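You operate a simulated robot arm through the tools that you are given. There is no shell and no other tool. Be economical: measure what you need, move in short steps, check, and stop when the job is done.

You run a simulated robot arm. Do the job below in one go: nothing can be reset, and whatever is moved stays where it is left.

## Task
Put one of the steel studs from the roller bench top on top of the spare roller there.

It is judged by the outcome, as a careful person would: the job done as asked, and still so three seconds after it is handed in. It fails if anything else is knocked over, pushed out of place, dropped, spilled or broken.

## Robot
A 6-joint arm with a two-finger parallel gripper, fixed in place. Base frame: the origin is at the foot of the arm, x ahead of it, y to its left, z up; the work surface is at about z = 0. Lengths are in m, angles in degrees, forces in N, time in s.
With the tool pointing down near the work surface it reaches from about 0.18 to 0.46 m from the base axis. Its first joint turns from -70.0 to 70.0 degrees. Payload 1.9 kg.
Tool frame: the origin (TCP) lies between the finger pads and is the grasp point; the fingertips stand 0.023 m ahead of it; z points along the fingers, y is the line along which they close. The gripper opens to 0.094 m. The fingers are 0.038 m wide and 0.01 m thick; the gripper's body (0.054 by 0.096 m) begins 0.039 m behind the TCP.
Orientation is that of the tool frame in the base frame, as a unit quaternion [x, y, z, w]. With the fingers straight down and closing along the base's y, the tool's x points along the base's -x, its y along +y and its z along -z.

## Interface
- The arm moves only by the tool nudge_tool. Its argument "motion" is a list of rows, each an object (a shift or turn left out is 0, a gripper value left out holds the last) with "delta_pos": the shift along the base's x, y, z in units of 400 mm (1.0 is 400 mm), a list of three; "delta_rot": the turn, a rotation vector about the base's x, y, z in units of 180 degrees (1.0 is 180 degrees), a list of three; "gripper": the gripper command, from -1 (fully open) to 1 (shut), values between in proportion. In form: [{"delta_pos": [tx, ty, tz], "delta_rot": [wx, wy, wz], "gripper": gripper}, ...]. A call has 1 to 12 rows; each row is the pose to reach, as a shift and turn from the pose commanded when the call began. A call with a number of a shift or a turn outside -1 to 1 is refused whole. Rows are played at 5 a second. More than 0.05 m and 8.6 degrees between two rows, or a gripper value outside its range, and nothing of the call is played. A pose out of reach is approached as far as the arm can. The call stops where the force on the tool passes 40 N (or 10 N more than at its start, if that is more) or the arm is blocked; 0.2 s more then pass. Each finger travels about 0.108 m/s and halts on what it meets, pressing with about 43 N; the grip force reading is that of the motor and also rises with nothing between the fingers. The clock runs only during rows and for 0.2 s after the last one: add rows that repeat a pose to give the fingers time. The reply holds the time, the measured pose of the TCP, the force on the tool along the base axes, the opening and the grip force, in the units named above and with some noise.
- Cameras (640 x 400 px; columns grow to the right, rows downward): "scene" is fixed at [0.0213, 0.2907, 0.4349]; the picture's right is [-0.97, -0.23, 0.00], its down [-0.11, 0.47, -0.88] and it looks along [0.20, -0.85, -0.48] (base axes); focal length 342 px, centre (320, 200). "wrist" rides on the gripper at [-0.039, 0, -0.044] in the tool frame; the picture's right is [0.00, -1.00, 0.00], its down [0.97, 0.00, -0.24] and it looks along [0.24, 0.00, 0.97] (tool axes); focal length 218 px, centre (320, 200). There is no depth. A picture from a camera that has moved, and an enlarged one, comes with that camera's place and axes in the base frame and with its lens.
- grab_frame(camera): a new picture of that camera. The clock stands still meanwhile.
- close_up(camera, box): a new picture of the part [left, top, right, bottom] of that camera's present view, enlarged. The clock stands still meanwhile.
- finish_job(): hands the job in; it is judged then, once.

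Work in short steps. Places have to be worked out from the pictures, the camera data and where the tool is seen: move nearer, look again, correct. Check each grasp and each placing, and mend what went wrong. You have 90 turns and 36 pictures in all, those below and enlarged ones among them. Open the gripper and draw the arm clear of the work before you hand the job in, unless the task says otherwise; then end with one line.

The tools are called after "Request:" as name(argument=value, ...) on one line, values as JSON. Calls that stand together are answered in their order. nudge_tool: Moves the arm, as the interface text tells. Its arguments: {"type":"object","properties":{"motion":{"type":"array","items":{"type":"object","properties":{"delta_pos":{"type":"array","items":{"type":"number"}},"delta_rot":{"type":"array","items":{"type":"number"}},"gripper":{"type":"number"}}}}},"required":["motion"]} The other tools are called the same way: grab_frame (camera) takes a picture; close_up (camera, box) takes an enlarged picture of a part of a camera's view; finish_job () hands the job in.

At the start:

```text
t: 0.0
tcp_pos: [0.2991, -0.2238, 0.2713]
orientation: [0.0, 1.0, 0.0, 0.0]
wrist_force: [0.2, -0.6, -0.1]
opening: 0.0939
gripper_force: 0.1
```

scene: 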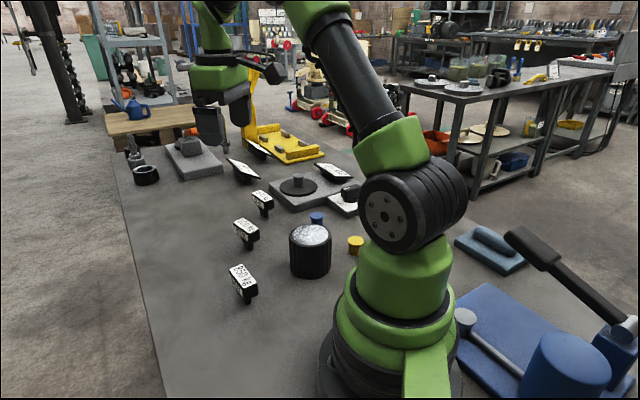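
wrist: 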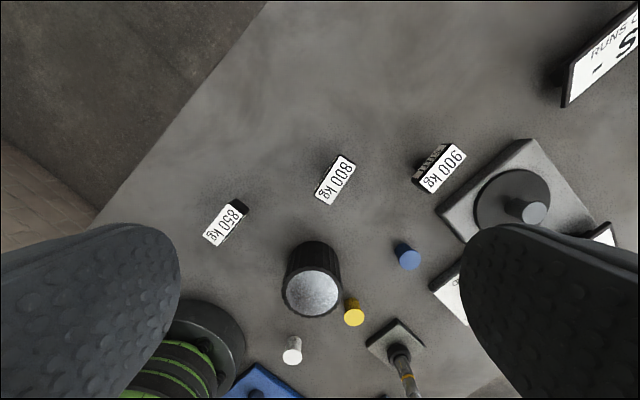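

The table holds signs, cylinders of several colours, and plates. I'll enlarge both views to read the signs and identify the bench, studs and rollers.

Request:
close_up(camera="scene", box=[100, 100, 260, 200])

Request:
close_up(camera="scene", box=[220, 120, 380, 220])

Request:
close_up(camera="wrist", box=[180, 120, 640, 400])

```text
4.00 times, centred on (180, 150) of scene
camera zoom: at [0.0213, 0.2907, 0.4349], right [-0.97, -0.23, 0.0], down [-0.11, 0.47, -0.88], along [0.2, -0.85, -0.48], focal length 1368 px, centre (880, 400)
```

zoom: 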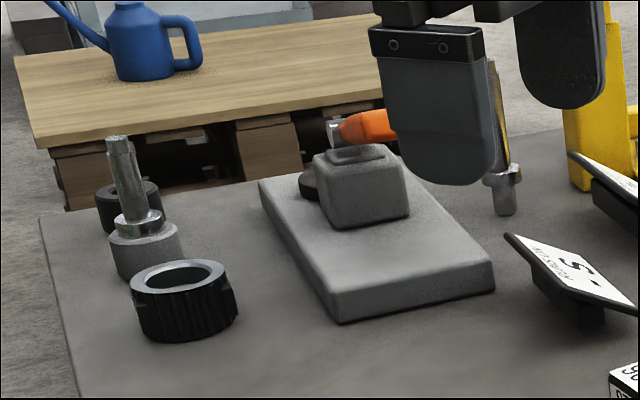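

```text
4.00 times, centred on (300, 170) of scene
camera zoom: at [0.0213, 0.2907, 0.4349], right [-0.97, -0.23, 0.0], down [-0.11, 0.47, -0.88], along [0.2, -0.85, -0.48], focal length 1368 px, centre (400, 320)
```

zoom: 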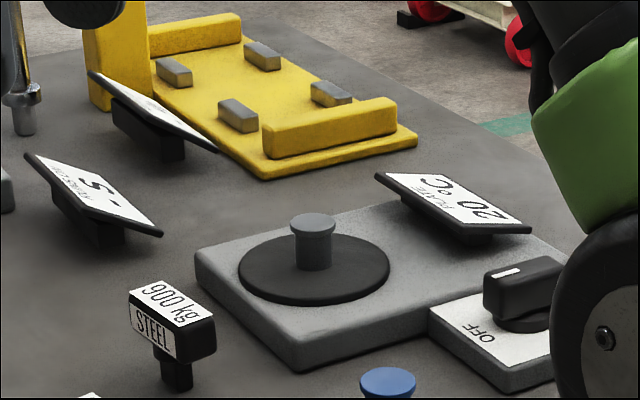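

```text
1.39 times, centred on (410, 260) of wrist
camera zoom: at [0.3369, -0.2219, 0.3169], right [0.0, -1.0, 0.0], down [-0.97, 0.0, 0.24], along [-0.24, 0.0, -0.97], focal length 304 px, centre (195, 116)
```

zoom: 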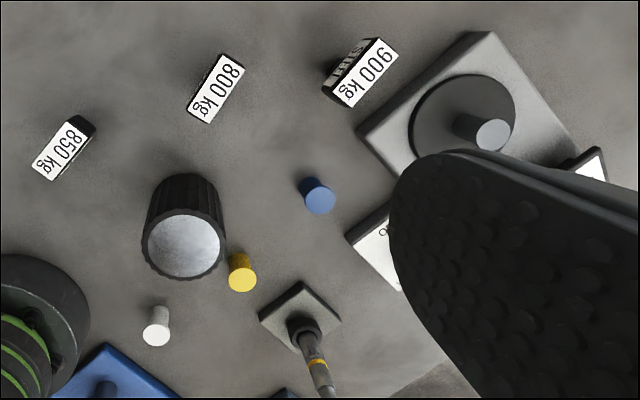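

Some signs have text on two faces. I'll read each of them, and the blue items at the right.

Request:
close_up(camera="scene", box=[220, 180, 380, 310])

Request:
close_up(camera="scene", box=[440, 210, 640, 400])

Request:
close_up(camera="wrist", box=[520, 0, 640, 120])

Request:
close_up(camera="scene", box=[215, 130, 285, 190])

```text
3.08 times, centred on (300, 245) of scene
camera zoom: at [0.0213, 0.2907, 0.4349], right [-0.97, -0.23, 0.0], down [-0.11, 0.47, -0.88], along [0.2, -0.85, -0.48], focal length 1052 px, centre (382, 62)
```

zoom: 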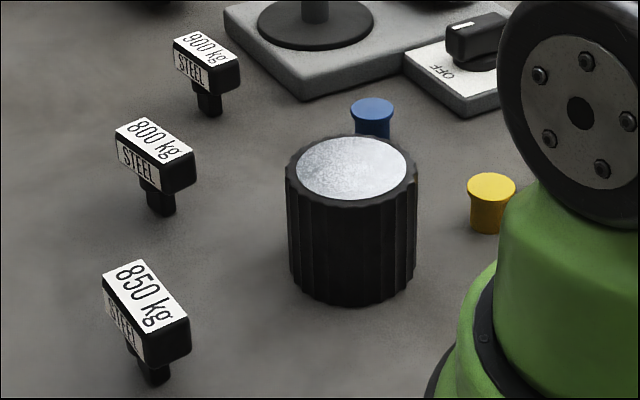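

```text
2.11 times, centred on (540, 305) of scene
camera zoom: at [0.0213, 0.2907, 0.4349], right [-0.97, -0.23, 0.0], down [-0.11, 0.47, -0.88], along [0.2, -0.85, -0.48], focal length 720 px, centre (-143, -21)
```

zoom: 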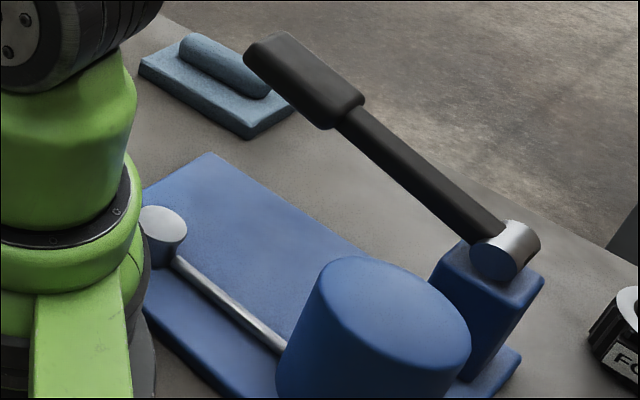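

```text
3.33 times, centred on (580, 60) of wrist
camera zoom: at [0.3369, -0.2219, 0.3169], right [0.0, -1.0, 0.0], down [-0.97, 0.0, 0.24], along [-0.24, 0.0, -0.97], focal length 728 px, centre (-547, 667)
```

zoom: 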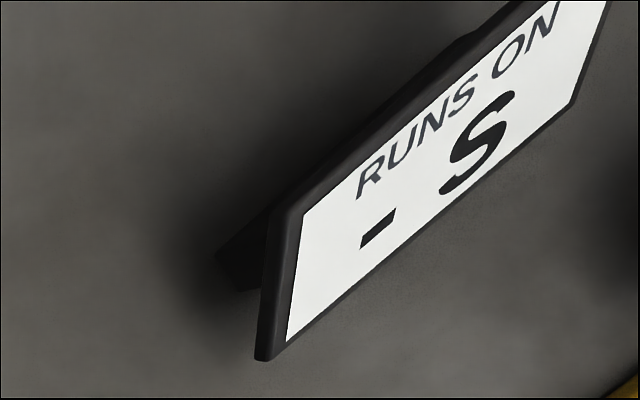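

```text
6.67 times, centred on (250, 160) of scene
camera zoom: at [0.0213, 0.2907, 0.4349], right [-0.97, -0.23, 0.0], down [-0.11, 0.47, -0.88], along [0.2, -0.85, -0.48], focal length 2279 px, centre (787, 467)
```

zoom: 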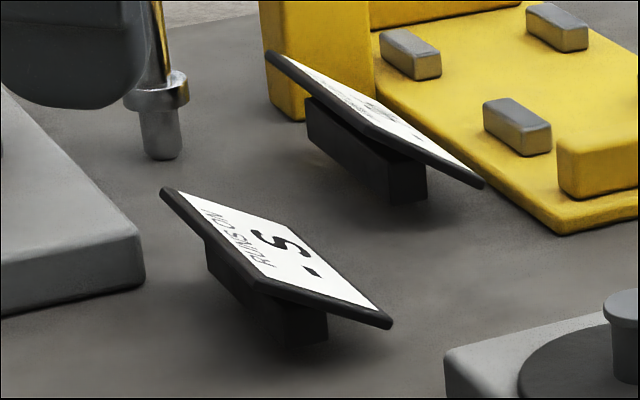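

The T-shaped pieces marked STEEL, the coloured hat-shaped pieces and the ribbed drum are all candidates. The left side isn't in any view yet, so I'll raise and swing the arm left to look before I choose.

Request:
nudge_tool(motion=[{"delta_pos": [0.0, 0.1, 0.1]}, {"delta_pos": [0.0, 0.2, 0.15]}, {"delta_pos": [0.0, 0.3, 0.15]}, {"delta_pos": [0.0, 0.4, 0.15]}, {"delta_pos": [0.0, 0.5, 0.15]}, {"delta_pos": [0.0, 0.6, 0.15]}, {"delta_pos": [0.0, 0.7, 0.15]}, {"delta_pos": [0.0, 0.7, 0.15]}])

Request:
grab_frame(camera="wrist")

Request:
grab_frame(camera="scene")

```text
refused: row 1 steps farther than a row can; nothing moved
```

```text
26 pictures are left
camera wrist: at [0.3369, -0.2219, 0.3169], right [0.0, -1.0, 0.0], down [-0.97, 0.0, 0.24], along [-0.24, 0.0, -0.97], focal length 218 px, centre (320, 200)
```

wrist: 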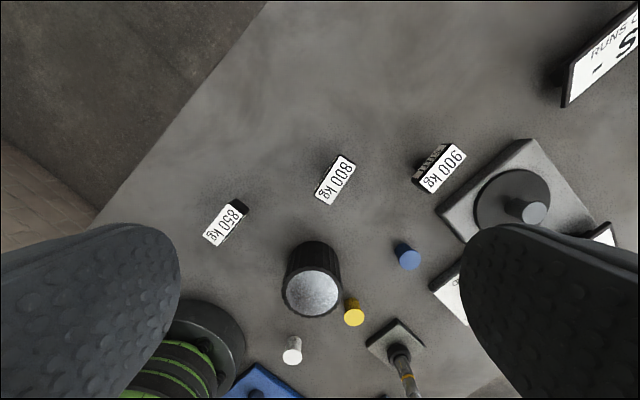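

```text
25 pictures are left
```

scene: 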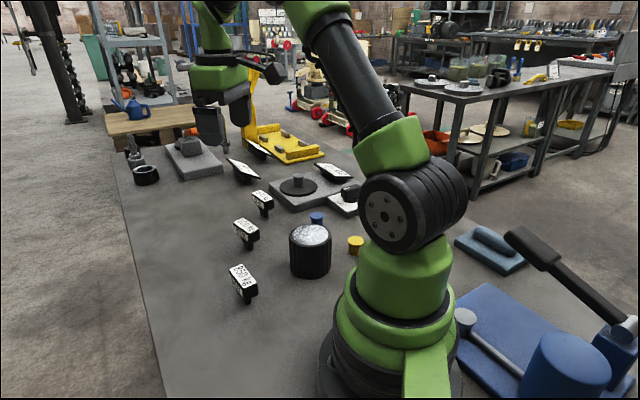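

The table ends diagonally on the left, so all the candidates are in the current view. I'll take tight enlargements of the T pieces and the hat-shaped pieces to see which are studs.

Request:
close_up(camera="scene", box=[220, 180, 284, 220])

Request:
close_up(camera="scene", box=[220, 210, 284, 310])

Request:
close_up(camera="wrist", box=[260, 230, 440, 370])

```text
10.00 times, centred on (252, 200) of scene
camera zoom: at [0.0213, 0.2907, 0.4349], right [-0.97, -0.23, 0.0], down [-0.11, 0.47, -0.88], along [0.2, -0.85, -0.48], focal length 3419 px, centre (1000, 200)
```

zoom: 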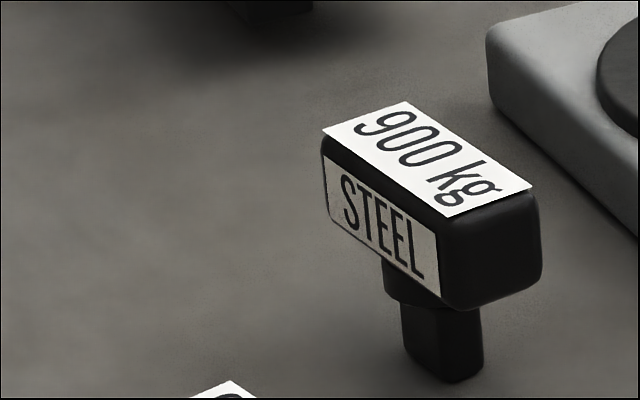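

```text
4.00 times, centred on (252, 260) of scene
camera zoom: at [0.0213, 0.2907, 0.4349], right [-0.97, -0.23, 0.0], down [-0.11, 0.47, -0.88], along [0.2, -0.85, -0.48], focal length 1368 px, centre (592, -40)
```

zoom: 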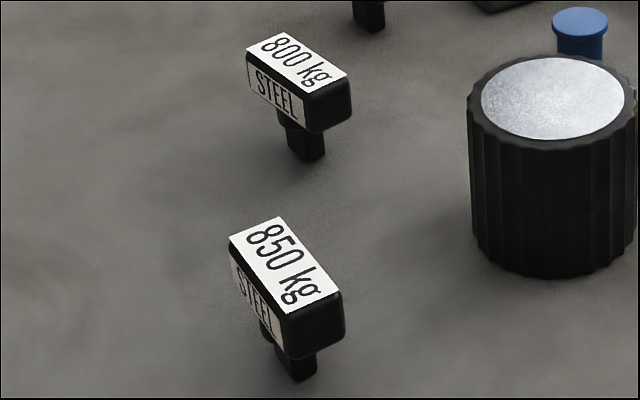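

```text
2.86 times, centred on (350, 300) of wrist
camera zoom: at [0.3369, -0.2219, 0.3169], right [0.0, -1.0, 0.0], down [-0.97, 0.0, 0.24], along [-0.24, 0.0, -0.97], focal length 624 px, centre (234, -86)
```

zoom: 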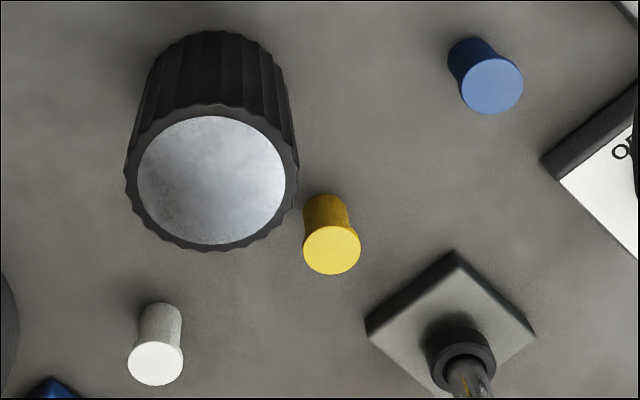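

The T pieces (STEEL, with stem and collar) are the steel studs, and the ribbed drum at about (0.16, -0.21) is the spare roller. The other candidates are either coloured caps or out of reach. The 800 kg stud's head centres near (0.298, -0.238), top z about 0.059, long axis about -30°. I'll turn -30° and come down to z about 0.16 above it to check.

Request:
nudge_tool(motion=[{"delta_pos": [0, -0.01, -0.07], "delta_rot": [0, 0, -0.0417]}, {"delta_pos": [0, -0.02, -0.14], "delta_rot": [0, 0, -0.0833]}, {"delta_pos": [0, -0.03, -0.21], "delta_rot": [0, 0, -0.125]}, {"delta_pos": [-0.003, -0.035, -0.28], "delta_rot": [0, 0, -0.1667]}, {"delta_pos": [-0.003, -0.035, -0.28], "delta_rot": [0, 0, -0.1667]}])

Request:
grab_frame(camera="wrist")

Request:
close_up(camera="scene", box=[180, 120, 340, 280])

```text
t: 1.2
tcp_pos: [0.2975, -0.2378, 0.1588]
orientation: [0.26, 0.966, -0.001, 0.002]
wrist_force: [-0.3, 0.8, -0.4]
opening: 0.0942
gripper_force: 0.1
```

```text
21 pictures are left
camera wrist: at [0.3306, -0.2561, 0.2032], right [-0.5, -0.87, 0.0], down [-0.84, 0.49, 0.24], along [-0.21, 0.12, -0.97], focal length 218 px, centre (320, 200)
```

wrist: 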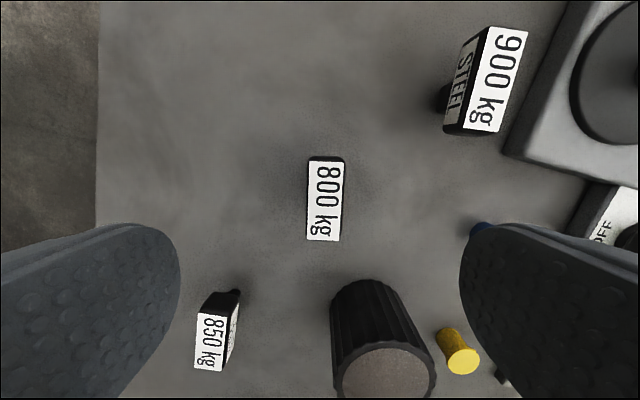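

```text
2.50 times, centred on (260, 200) of scene
camera zoom: at [0.0213, 0.2907, 0.4349], right [-0.97, -0.23, 0.0], down [-0.11, 0.47, -0.88], along [0.2, -0.85, -0.48], focal length 855 px, centre (470, 200)
```

zoom: 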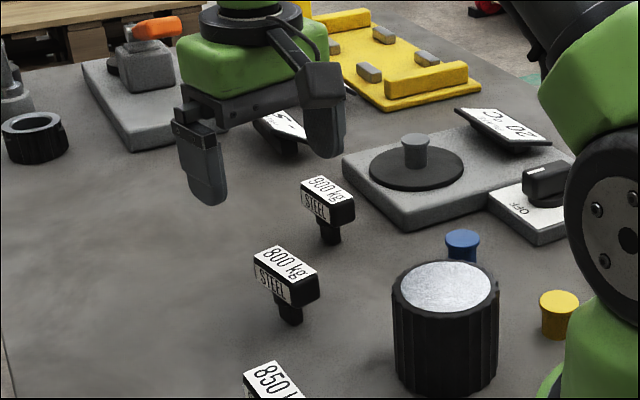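

The stud is centred on the tool axes and aligned; its head is at about (0.298, -0.241) and measures about 26 x 56 mm. I'll go down with the fingers open to TCP z 0.046, then close.

Request:
nudge_tool(motion=[{"delta_pos": [0, -0.0085, -0.08]}, {"delta_pos": [0, -0.0085, -0.16]}, {"delta_pos": [0, -0.0085, -0.23]}, {"delta_pos": [0, -0.0085, -0.282]}, {"delta_pos": [0, -0.0085, -0.282]}])

Request:
close_up(camera="scene", box=[180, 160, 340, 260])

```text
t: 2.4
tcp_pos: [0.2979, -0.2387, 0.0457]
orientation: [0.259, 0.966, -0.001, 0.002]
wrist_force: [-0.3, -0.1, 0.0]
opening: 0.0938
gripper_force: 0.0
```

```text
4.00 times, centred on (260, 210) of scene
camera zoom: at [0.0213, 0.2907, 0.4349], right [-0.97, -0.23, 0.0], down [-0.11, 0.47, -0.88], along [0.2, -0.85, -0.48], focal length 1368 px, centre (560, 160)
```

zoom: 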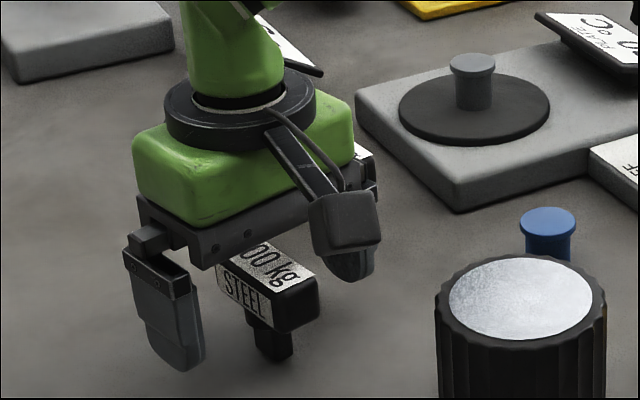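

The fingers straddle the head with clearance on both sides. I'll close on it.

Request:
nudge_tool(motion=[{"gripper": 0.0}, {"gripper": 1}, {"gripper": 1}, {"gripper": 1}, {"gripper": 1}])

```text
t: 3.6
tcp_pos: [0.2978, -0.2383, 0.0473]
orientation: [0.259, 0.966, 0.0, 0.001]
wrist_force: [-1.1, -0.1, 0.7]
opening: 0.0257
gripper_force: 42.6
```

The grip holds at 25.7 mm, the head's width. I'll lift slowly to z about 0.155 and check for load or slip.

Request:
nudge_tool(motion=[{"delta_pos": [0, 0, 0.03], "gripper": 1}, {"delta_pos": [0, 0, 0.1]}, {"delta_pos": [0, 0, 0.19]}, {"delta_pos": [0, 0, 0.28]}, {"delta_pos": [0, 0, 0.28]}])

Request:
grab_frame(camera="wrist")

Request:
close_up(camera="scene", box=[180, 120, 380, 280])

```text
t: 4.8
tcp_pos: [0.2971, -0.2375, 0.1608]
orientation: [0.259, 0.966, 0.0, 0.0]
wrist_force: [0.5, -0.5, -1.7]
opening: 0.0256
gripper_force: 42.9
```

```text
18 pictures are left
camera wrist: at [0.3296, -0.2576, 0.2054], right [-0.5, -0.87, 0.0], down [-0.84, 0.48, 0.24], along [-0.21, 0.12, -0.97], focal length 218 px, centre (320, 200)
```

wrist: 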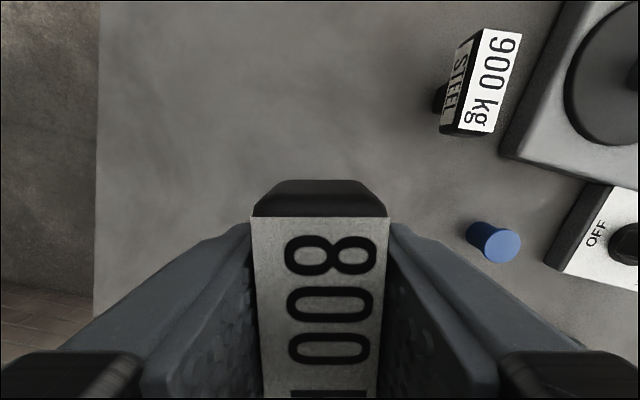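

```text
2.50 times, centred on (280, 200) of scene
camera zoom: at [0.0213, 0.2907, 0.4349], right [-0.97, -0.23, 0.0], down [-0.11, 0.47, -0.88], along [0.2, -0.85, -0.48], focal length 855 px, centre (420, 200)
```

zoom: 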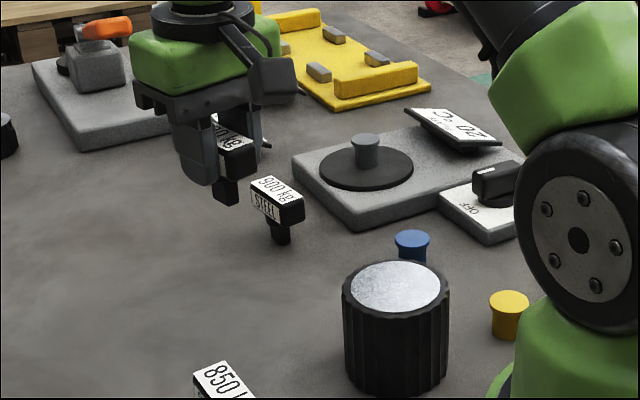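

The stud is held upright, with about 1.7 N of weight and its foot about 0.047 below the TCP. I place the roller top at about (0.155, -0.212, 0.075). I'll carry the stud over it, keeping it high.

Request:
nudge_tool(motion=[{"delta_pos": [-0.07, 0.013, 0.03]}, {"delta_pos": [-0.15, 0.027, 0.03]}, {"delta_pos": [-0.23, 0.042, 0.03]}, {"delta_pos": [-0.31, 0.056, 0.03]}, {"delta_pos": [-0.355, 0.064, 0.03]}, {"delta_pos": [-0.355, 0.064, 0.03]}])

Request:
close_up(camera="scene", box=[230, 160, 390, 290])

Request:
grab_frame(camera="wrist")

```text
t: 6.2
tcp_pos: [0.1571, -0.2153, 0.1717]
orientation: [0.259, 0.966, -0.001, 0.001]
wrist_force: [-0.1, 0.4, -1.1]
opening: 0.0253
gripper_force: 42.8
```

```text
3.08 times, centred on (310, 225) of scene
camera zoom: at [0.0213, 0.2907, 0.4349], right [-0.97, -0.23, 0.0], down [-0.11, 0.47, -0.88], along [0.2, -0.85, -0.48], focal length 1052 px, centre (351, 123)
```

zoom: 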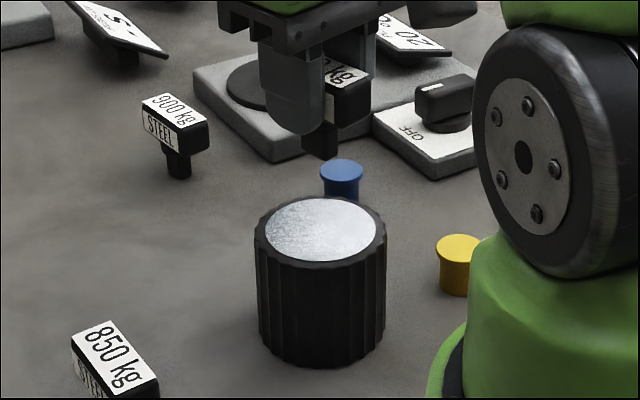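

```text
15 pictures are left
camera wrist: at [0.1891, -0.234, 0.2165], right [-0.5, -0.87, 0.0], down [-0.84, 0.49, 0.24], along [-0.21, 0.12, -0.97], focal length 218 px, centre (320, 200)
```

wrist: 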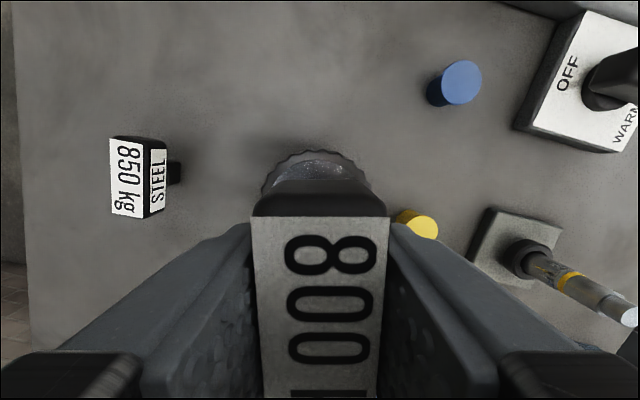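

The roller sits laterally centred under the stud, with its centre at about (0.156, -0.214), and the tool is at (0.157, -0.215). I'll come down to about 8 mm above the estimated top and look.

Request:
nudge_tool(motion=[{"delta_pos": [-0.002, 0.001, -0.05]}, {"delta_pos": [-0.002, 0.001, -0.09]}, {"delta_pos": [-0.002, 0.001, -0.1]}, {"delta_pos": [-0.002, 0.001, -0.1]}])

Request:
close_up(camera="scene", box=[260, 190, 360, 270])

```text
t: 7.2
tcp_pos: [0.1546, -0.2129, 0.132]
orientation: [0.259, 0.966, 0.0, 0.001]
wrist_force: [0.0, -0.2, -0.9]
opening: 0.0253
gripper_force: 42.6
```

```text
5.00 times, centred on (310, 230) of scene
camera zoom: at [0.0213, 0.2907, 0.4349], right [-0.97, -0.23, 0.0], down [-0.11, 0.47, -0.88], along [0.2, -0.85, -0.48], focal length 1709 px, centre (370, 50)
```

zoom: 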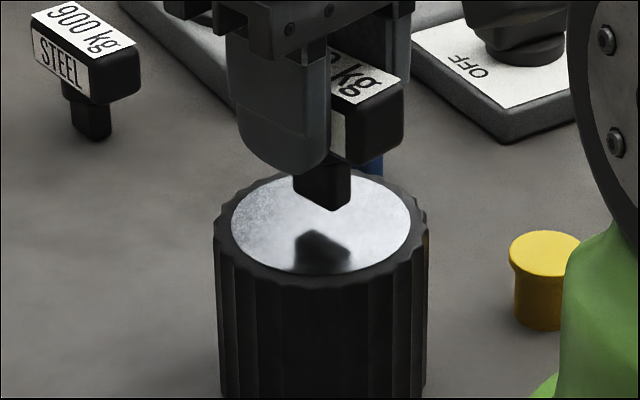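

The reflection shows the foot a few mm above the roller face and well centred. I'll lower it in small steps and watch the force.

Request:
nudge_tool(motion=[{"delta_pos": [0, 0, -0.004]}, {"delta_pos": [0, 0, -0.008]}])

Request:
nudge_tool(motion=[{"delta_pos": [0, 0, -0.0025]}, {"delta_pos": [0, 0, -0.0025]}])

Request:
close_up(camera="scene", box=[290, 210, 350, 250])

```text
t: 7.8
tcp_pos: [0.1546, -0.214, 0.1293]
orientation: [0.259, 0.966, 0.0, 0.001]
wrist_force: [-0.8, 0.4, -1.1]
opening: 0.0252
gripper_force: 42.7
```

```text
t: 8.4
tcp_pos: [0.1542, -0.2138, 0.1267]
orientation: [0.26, 0.966, 0.0, 0.0]
wrist_force: [0.7, -0.2, -1.9]
opening: 0.0256
gripper_force: 43.3
```

```text
10.00 times, centred on (320, 230) of scene
camera zoom: at [0.0213, 0.2907, 0.4349], right [-0.97, -0.23, 0.0], down [-0.11, 0.47, -0.88], along [0.2, -0.85, -0.48], focal length 3419 px, centre (320, -100)
```

zoom: 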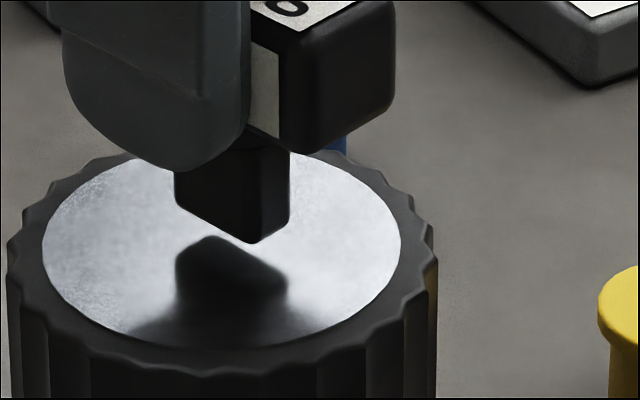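

The gap between the foot and its reflection means there are still about 5 mm to go. I'll continue gently.

Request:
nudge_tool(motion=[{"delta_pos": [0, 0, -0.004]}, {"delta_pos": [0, 0, -0.0075]}])

Request:
nudge_tool(motion=[{"delta_pos": [0, 0, -0.0025]}, {"delta_pos": [0, 0, -0.0025]}])

Request:
close_up(camera="scene", box=[290, 210, 350, 250])

```text
t: 9.0
tcp_pos: [0.154, -0.2143, 0.1247]
orientation: [0.259, 0.966, 0.0, 0.0]
wrist_force: [-0.2, -0.2, -1.1]
opening: 0.0256
gripper_force: 42.8
```

```text
t: 9.6
tcp_pos: [0.153, -0.2135, 0.1233]
orientation: [0.259, 0.966, 0.001, 0.0]
wrist_force: [0.7, 0.4, -1.1]
opening: 0.0257
gripper_force: 42.7
```

```text
10.00 times, centred on (320, 230) of scene
camera zoom: at [0.0213, 0.2907, 0.4349], right [-0.97, -0.23, 0.0], down [-0.11, 0.47, -0.88], along [0.2, -0.85, -0.48], focal length 3419 px, centre (320, -100)
```

zoom: 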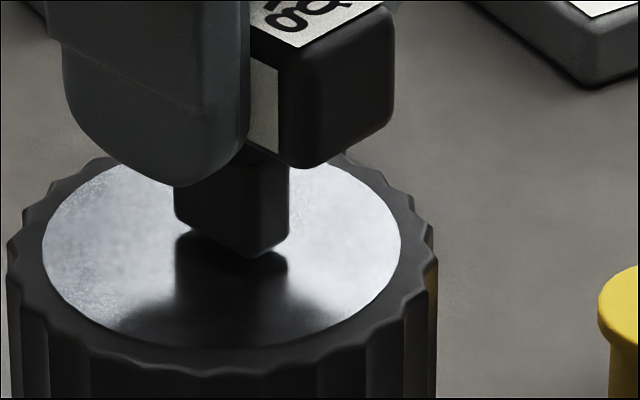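

About 2 mm is left. I'll go on in steps of roughly 1 mm until the force shows contact.

Request:
nudge_tool(motion=[{"delta_pos": [0, 0, -0.003]}, {"delta_pos": [0, 0, -0.003]}])

Request:
nudge_tool(motion=[{"delta_pos": [0, 0, -0.002]}, {"delta_pos": [0, 0, -0.002]}])

```text
t: 10.2
tcp_pos: [0.1539, -0.2145, 0.1228]
orientation: [0.259, 0.966, 0.0, 0.001]
wrist_force: [0.6, 0.4, -1.3]
opening: 0.0255
gripper_force: 42.9
```

```text
t: 10.8
tcp_pos: [0.1546, -0.2152, 0.1224]
orientation: [0.259, 0.966, -0.001, 0.0]
wrist_force: [-0.2, 0.8, -1.4]
opening: 0.0252
gripper_force: 43.2
```

No contact yet, so I'll take another small step and look.

Request:
nudge_tool(motion=[{"delta_pos": [0, 0, -0.002]}, {"delta_pos": [0, 0, -0.002]}])

Request:
close_up(camera="scene", box=[290, 210, 350, 250])

```text
t: 11.4
tcp_pos: [0.1548, -0.2141, 0.1219]
orientation: [0.259, 0.966, 0.0, 0.0]
wrist_force: [0.0, -0.6, -0.1]
opening: 0.0254
gripper_force: 43.0
```

```text
10.00 times, centred on (320, 230) of scene
camera zoom: at [0.0213, 0.2907, 0.4349], right [-0.97, -0.23, 0.0], down [-0.11, 0.47, -0.88], along [0.2, -0.85, -0.48], focal length 3419 px, centre (320, -100)
```

zoom: 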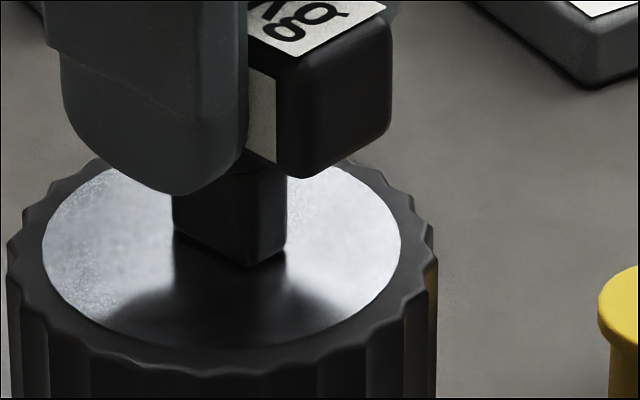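

The reflection now meets the foot and the weight reading has gone, so contact has begun. One more fine step should confirm it.

Request:
nudge_tool(motion=[{"delta_pos": [0, 0, -0.001]}, {"delta_pos": [0, 0, -0.001]}])

```text
t: 12.0
tcp_pos: [0.1556, -0.2133, 0.1215]
orientation: [0.259, 0.966, -0.001, 0.0]
wrist_force: [-6.9, -1.8, 17.5]
opening: 0.0256
gripper_force: 43.1
```

Firm contact at 17.5 N. I'll ease off 0.3 mm, then open slowly and evenly.

Request:
nudge_tool(motion=[{"delta_pos": [0, 0, 0.0008], "gripper": 1}, {"delta_pos": [0, 0, 0.0008], "gripper": 1}])

Request:
nudge_tool(motion=[{"gripper": 0.43}, {"gripper": 0.38}, {"gripper": 0.3}, {"gripper": 0.1}, {"gripper": -0.2}, {"gripper": -0.2}])

Request:
close_up(camera="scene", box=[260, 190, 360, 270])

```text
t: 12.6
tcp_pos: [0.1543, -0.2136, 0.1207]
orientation: [0.259, 0.966, 0.0, 0.002]
wrist_force: [-4.1, -5.4, 19.7]
opening: 0.0252
gripper_force: 42.7
```

```text
t: 14.0
tcp_pos: [0.1547, -0.2127, 0.1205]
orientation: [0.259, 0.966, -0.001, 0.001]
wrist_force: [0.2, -0.5, -0.3]
opening: 0.0565
gripper_force: 0.0
```

```text
5.00 times, centred on (310, 230) of scene
camera zoom: at [0.0213, 0.2907, 0.4349], right [-0.97, -0.23, 0.0], down [-0.11, 0.47, -0.88], along [0.2, -0.85, -0.48], focal length 1709 px, centre (370, 50)
```

zoom: 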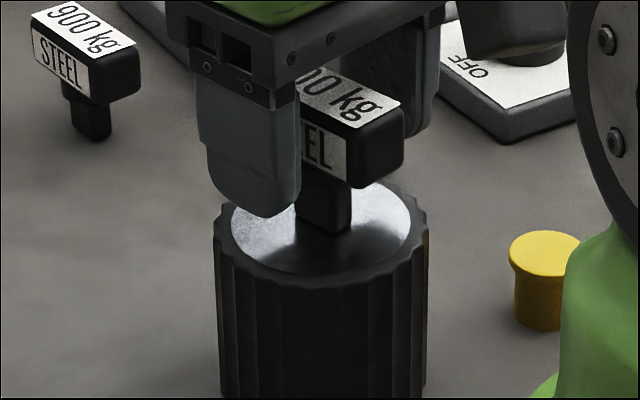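

The stud stands upright and free on the roller. I'll open a little more, rise straight up, then draw away along +x.

Request:
nudge_tool(motion=[{"gripper": -0.5}, {"delta_pos": [0, 0, 0.05]}, {"delta_pos": [0, 0, 0.13]}, {"delta_pos": [0, 0, 0.22]}, {"delta_pos": [0, 0, 0.3]}, {"delta_pos": [0.1, 0, 0.3]}, {"delta_pos": [0.2, 0, 0.3]}, {"delta_pos": [0.3, 0, 0.3]}, {"delta_pos": [0.38, 0, 0.3]}, {"delta_pos": [0.38, 0, 0.3]}])

Request:
grab_frame(camera="scene")

Request:
close_up(camera="scene", box=[220, 170, 380, 310])

```text
t: 16.2
tcp_pos: [0.3067, -0.2127, 0.2402]
orientation: [0.259, 0.966, -0.001, 0.0]
wrist_force: [-0.5, 0.4, -0.1]
opening: 0.0706
gripper_force: 0.2
```

```text
9 pictures are left
```

scene: 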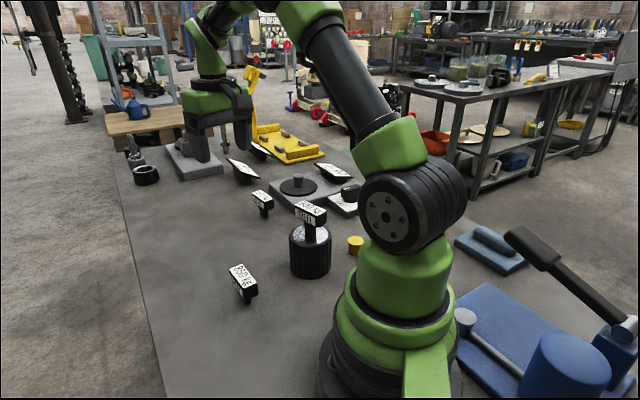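

```text
2.86 times, centred on (300, 240) of scene
camera zoom: at [0.0213, 0.2907, 0.4349], right [-0.97, -0.23, 0.0], down [-0.11, 0.47, -0.88], along [0.2, -0.85, -0.48], focal length 977 px, centre (377, 86)
```

zoom: 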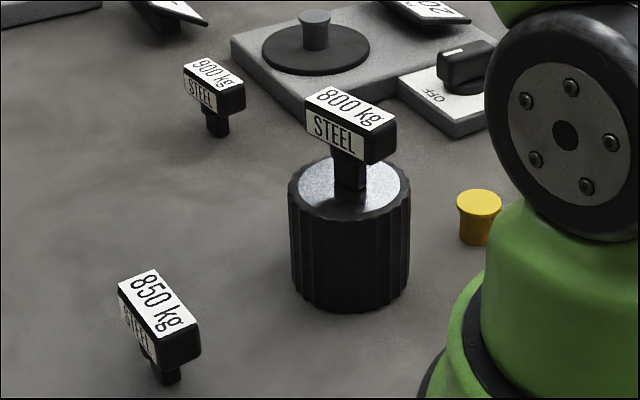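

The stud is upright and steady on the roller, nothing else has moved, and the arm is clear with the gripper open. Handing in.

Request:
finish_job()

```text
The job is handed in.
```

The 800 kg steel stud is standing upright on top of the ribbed drum, which I took to be the spare roller since no label named it. The gripper is open, the arm is clear, and nothing else appeared to have moved.
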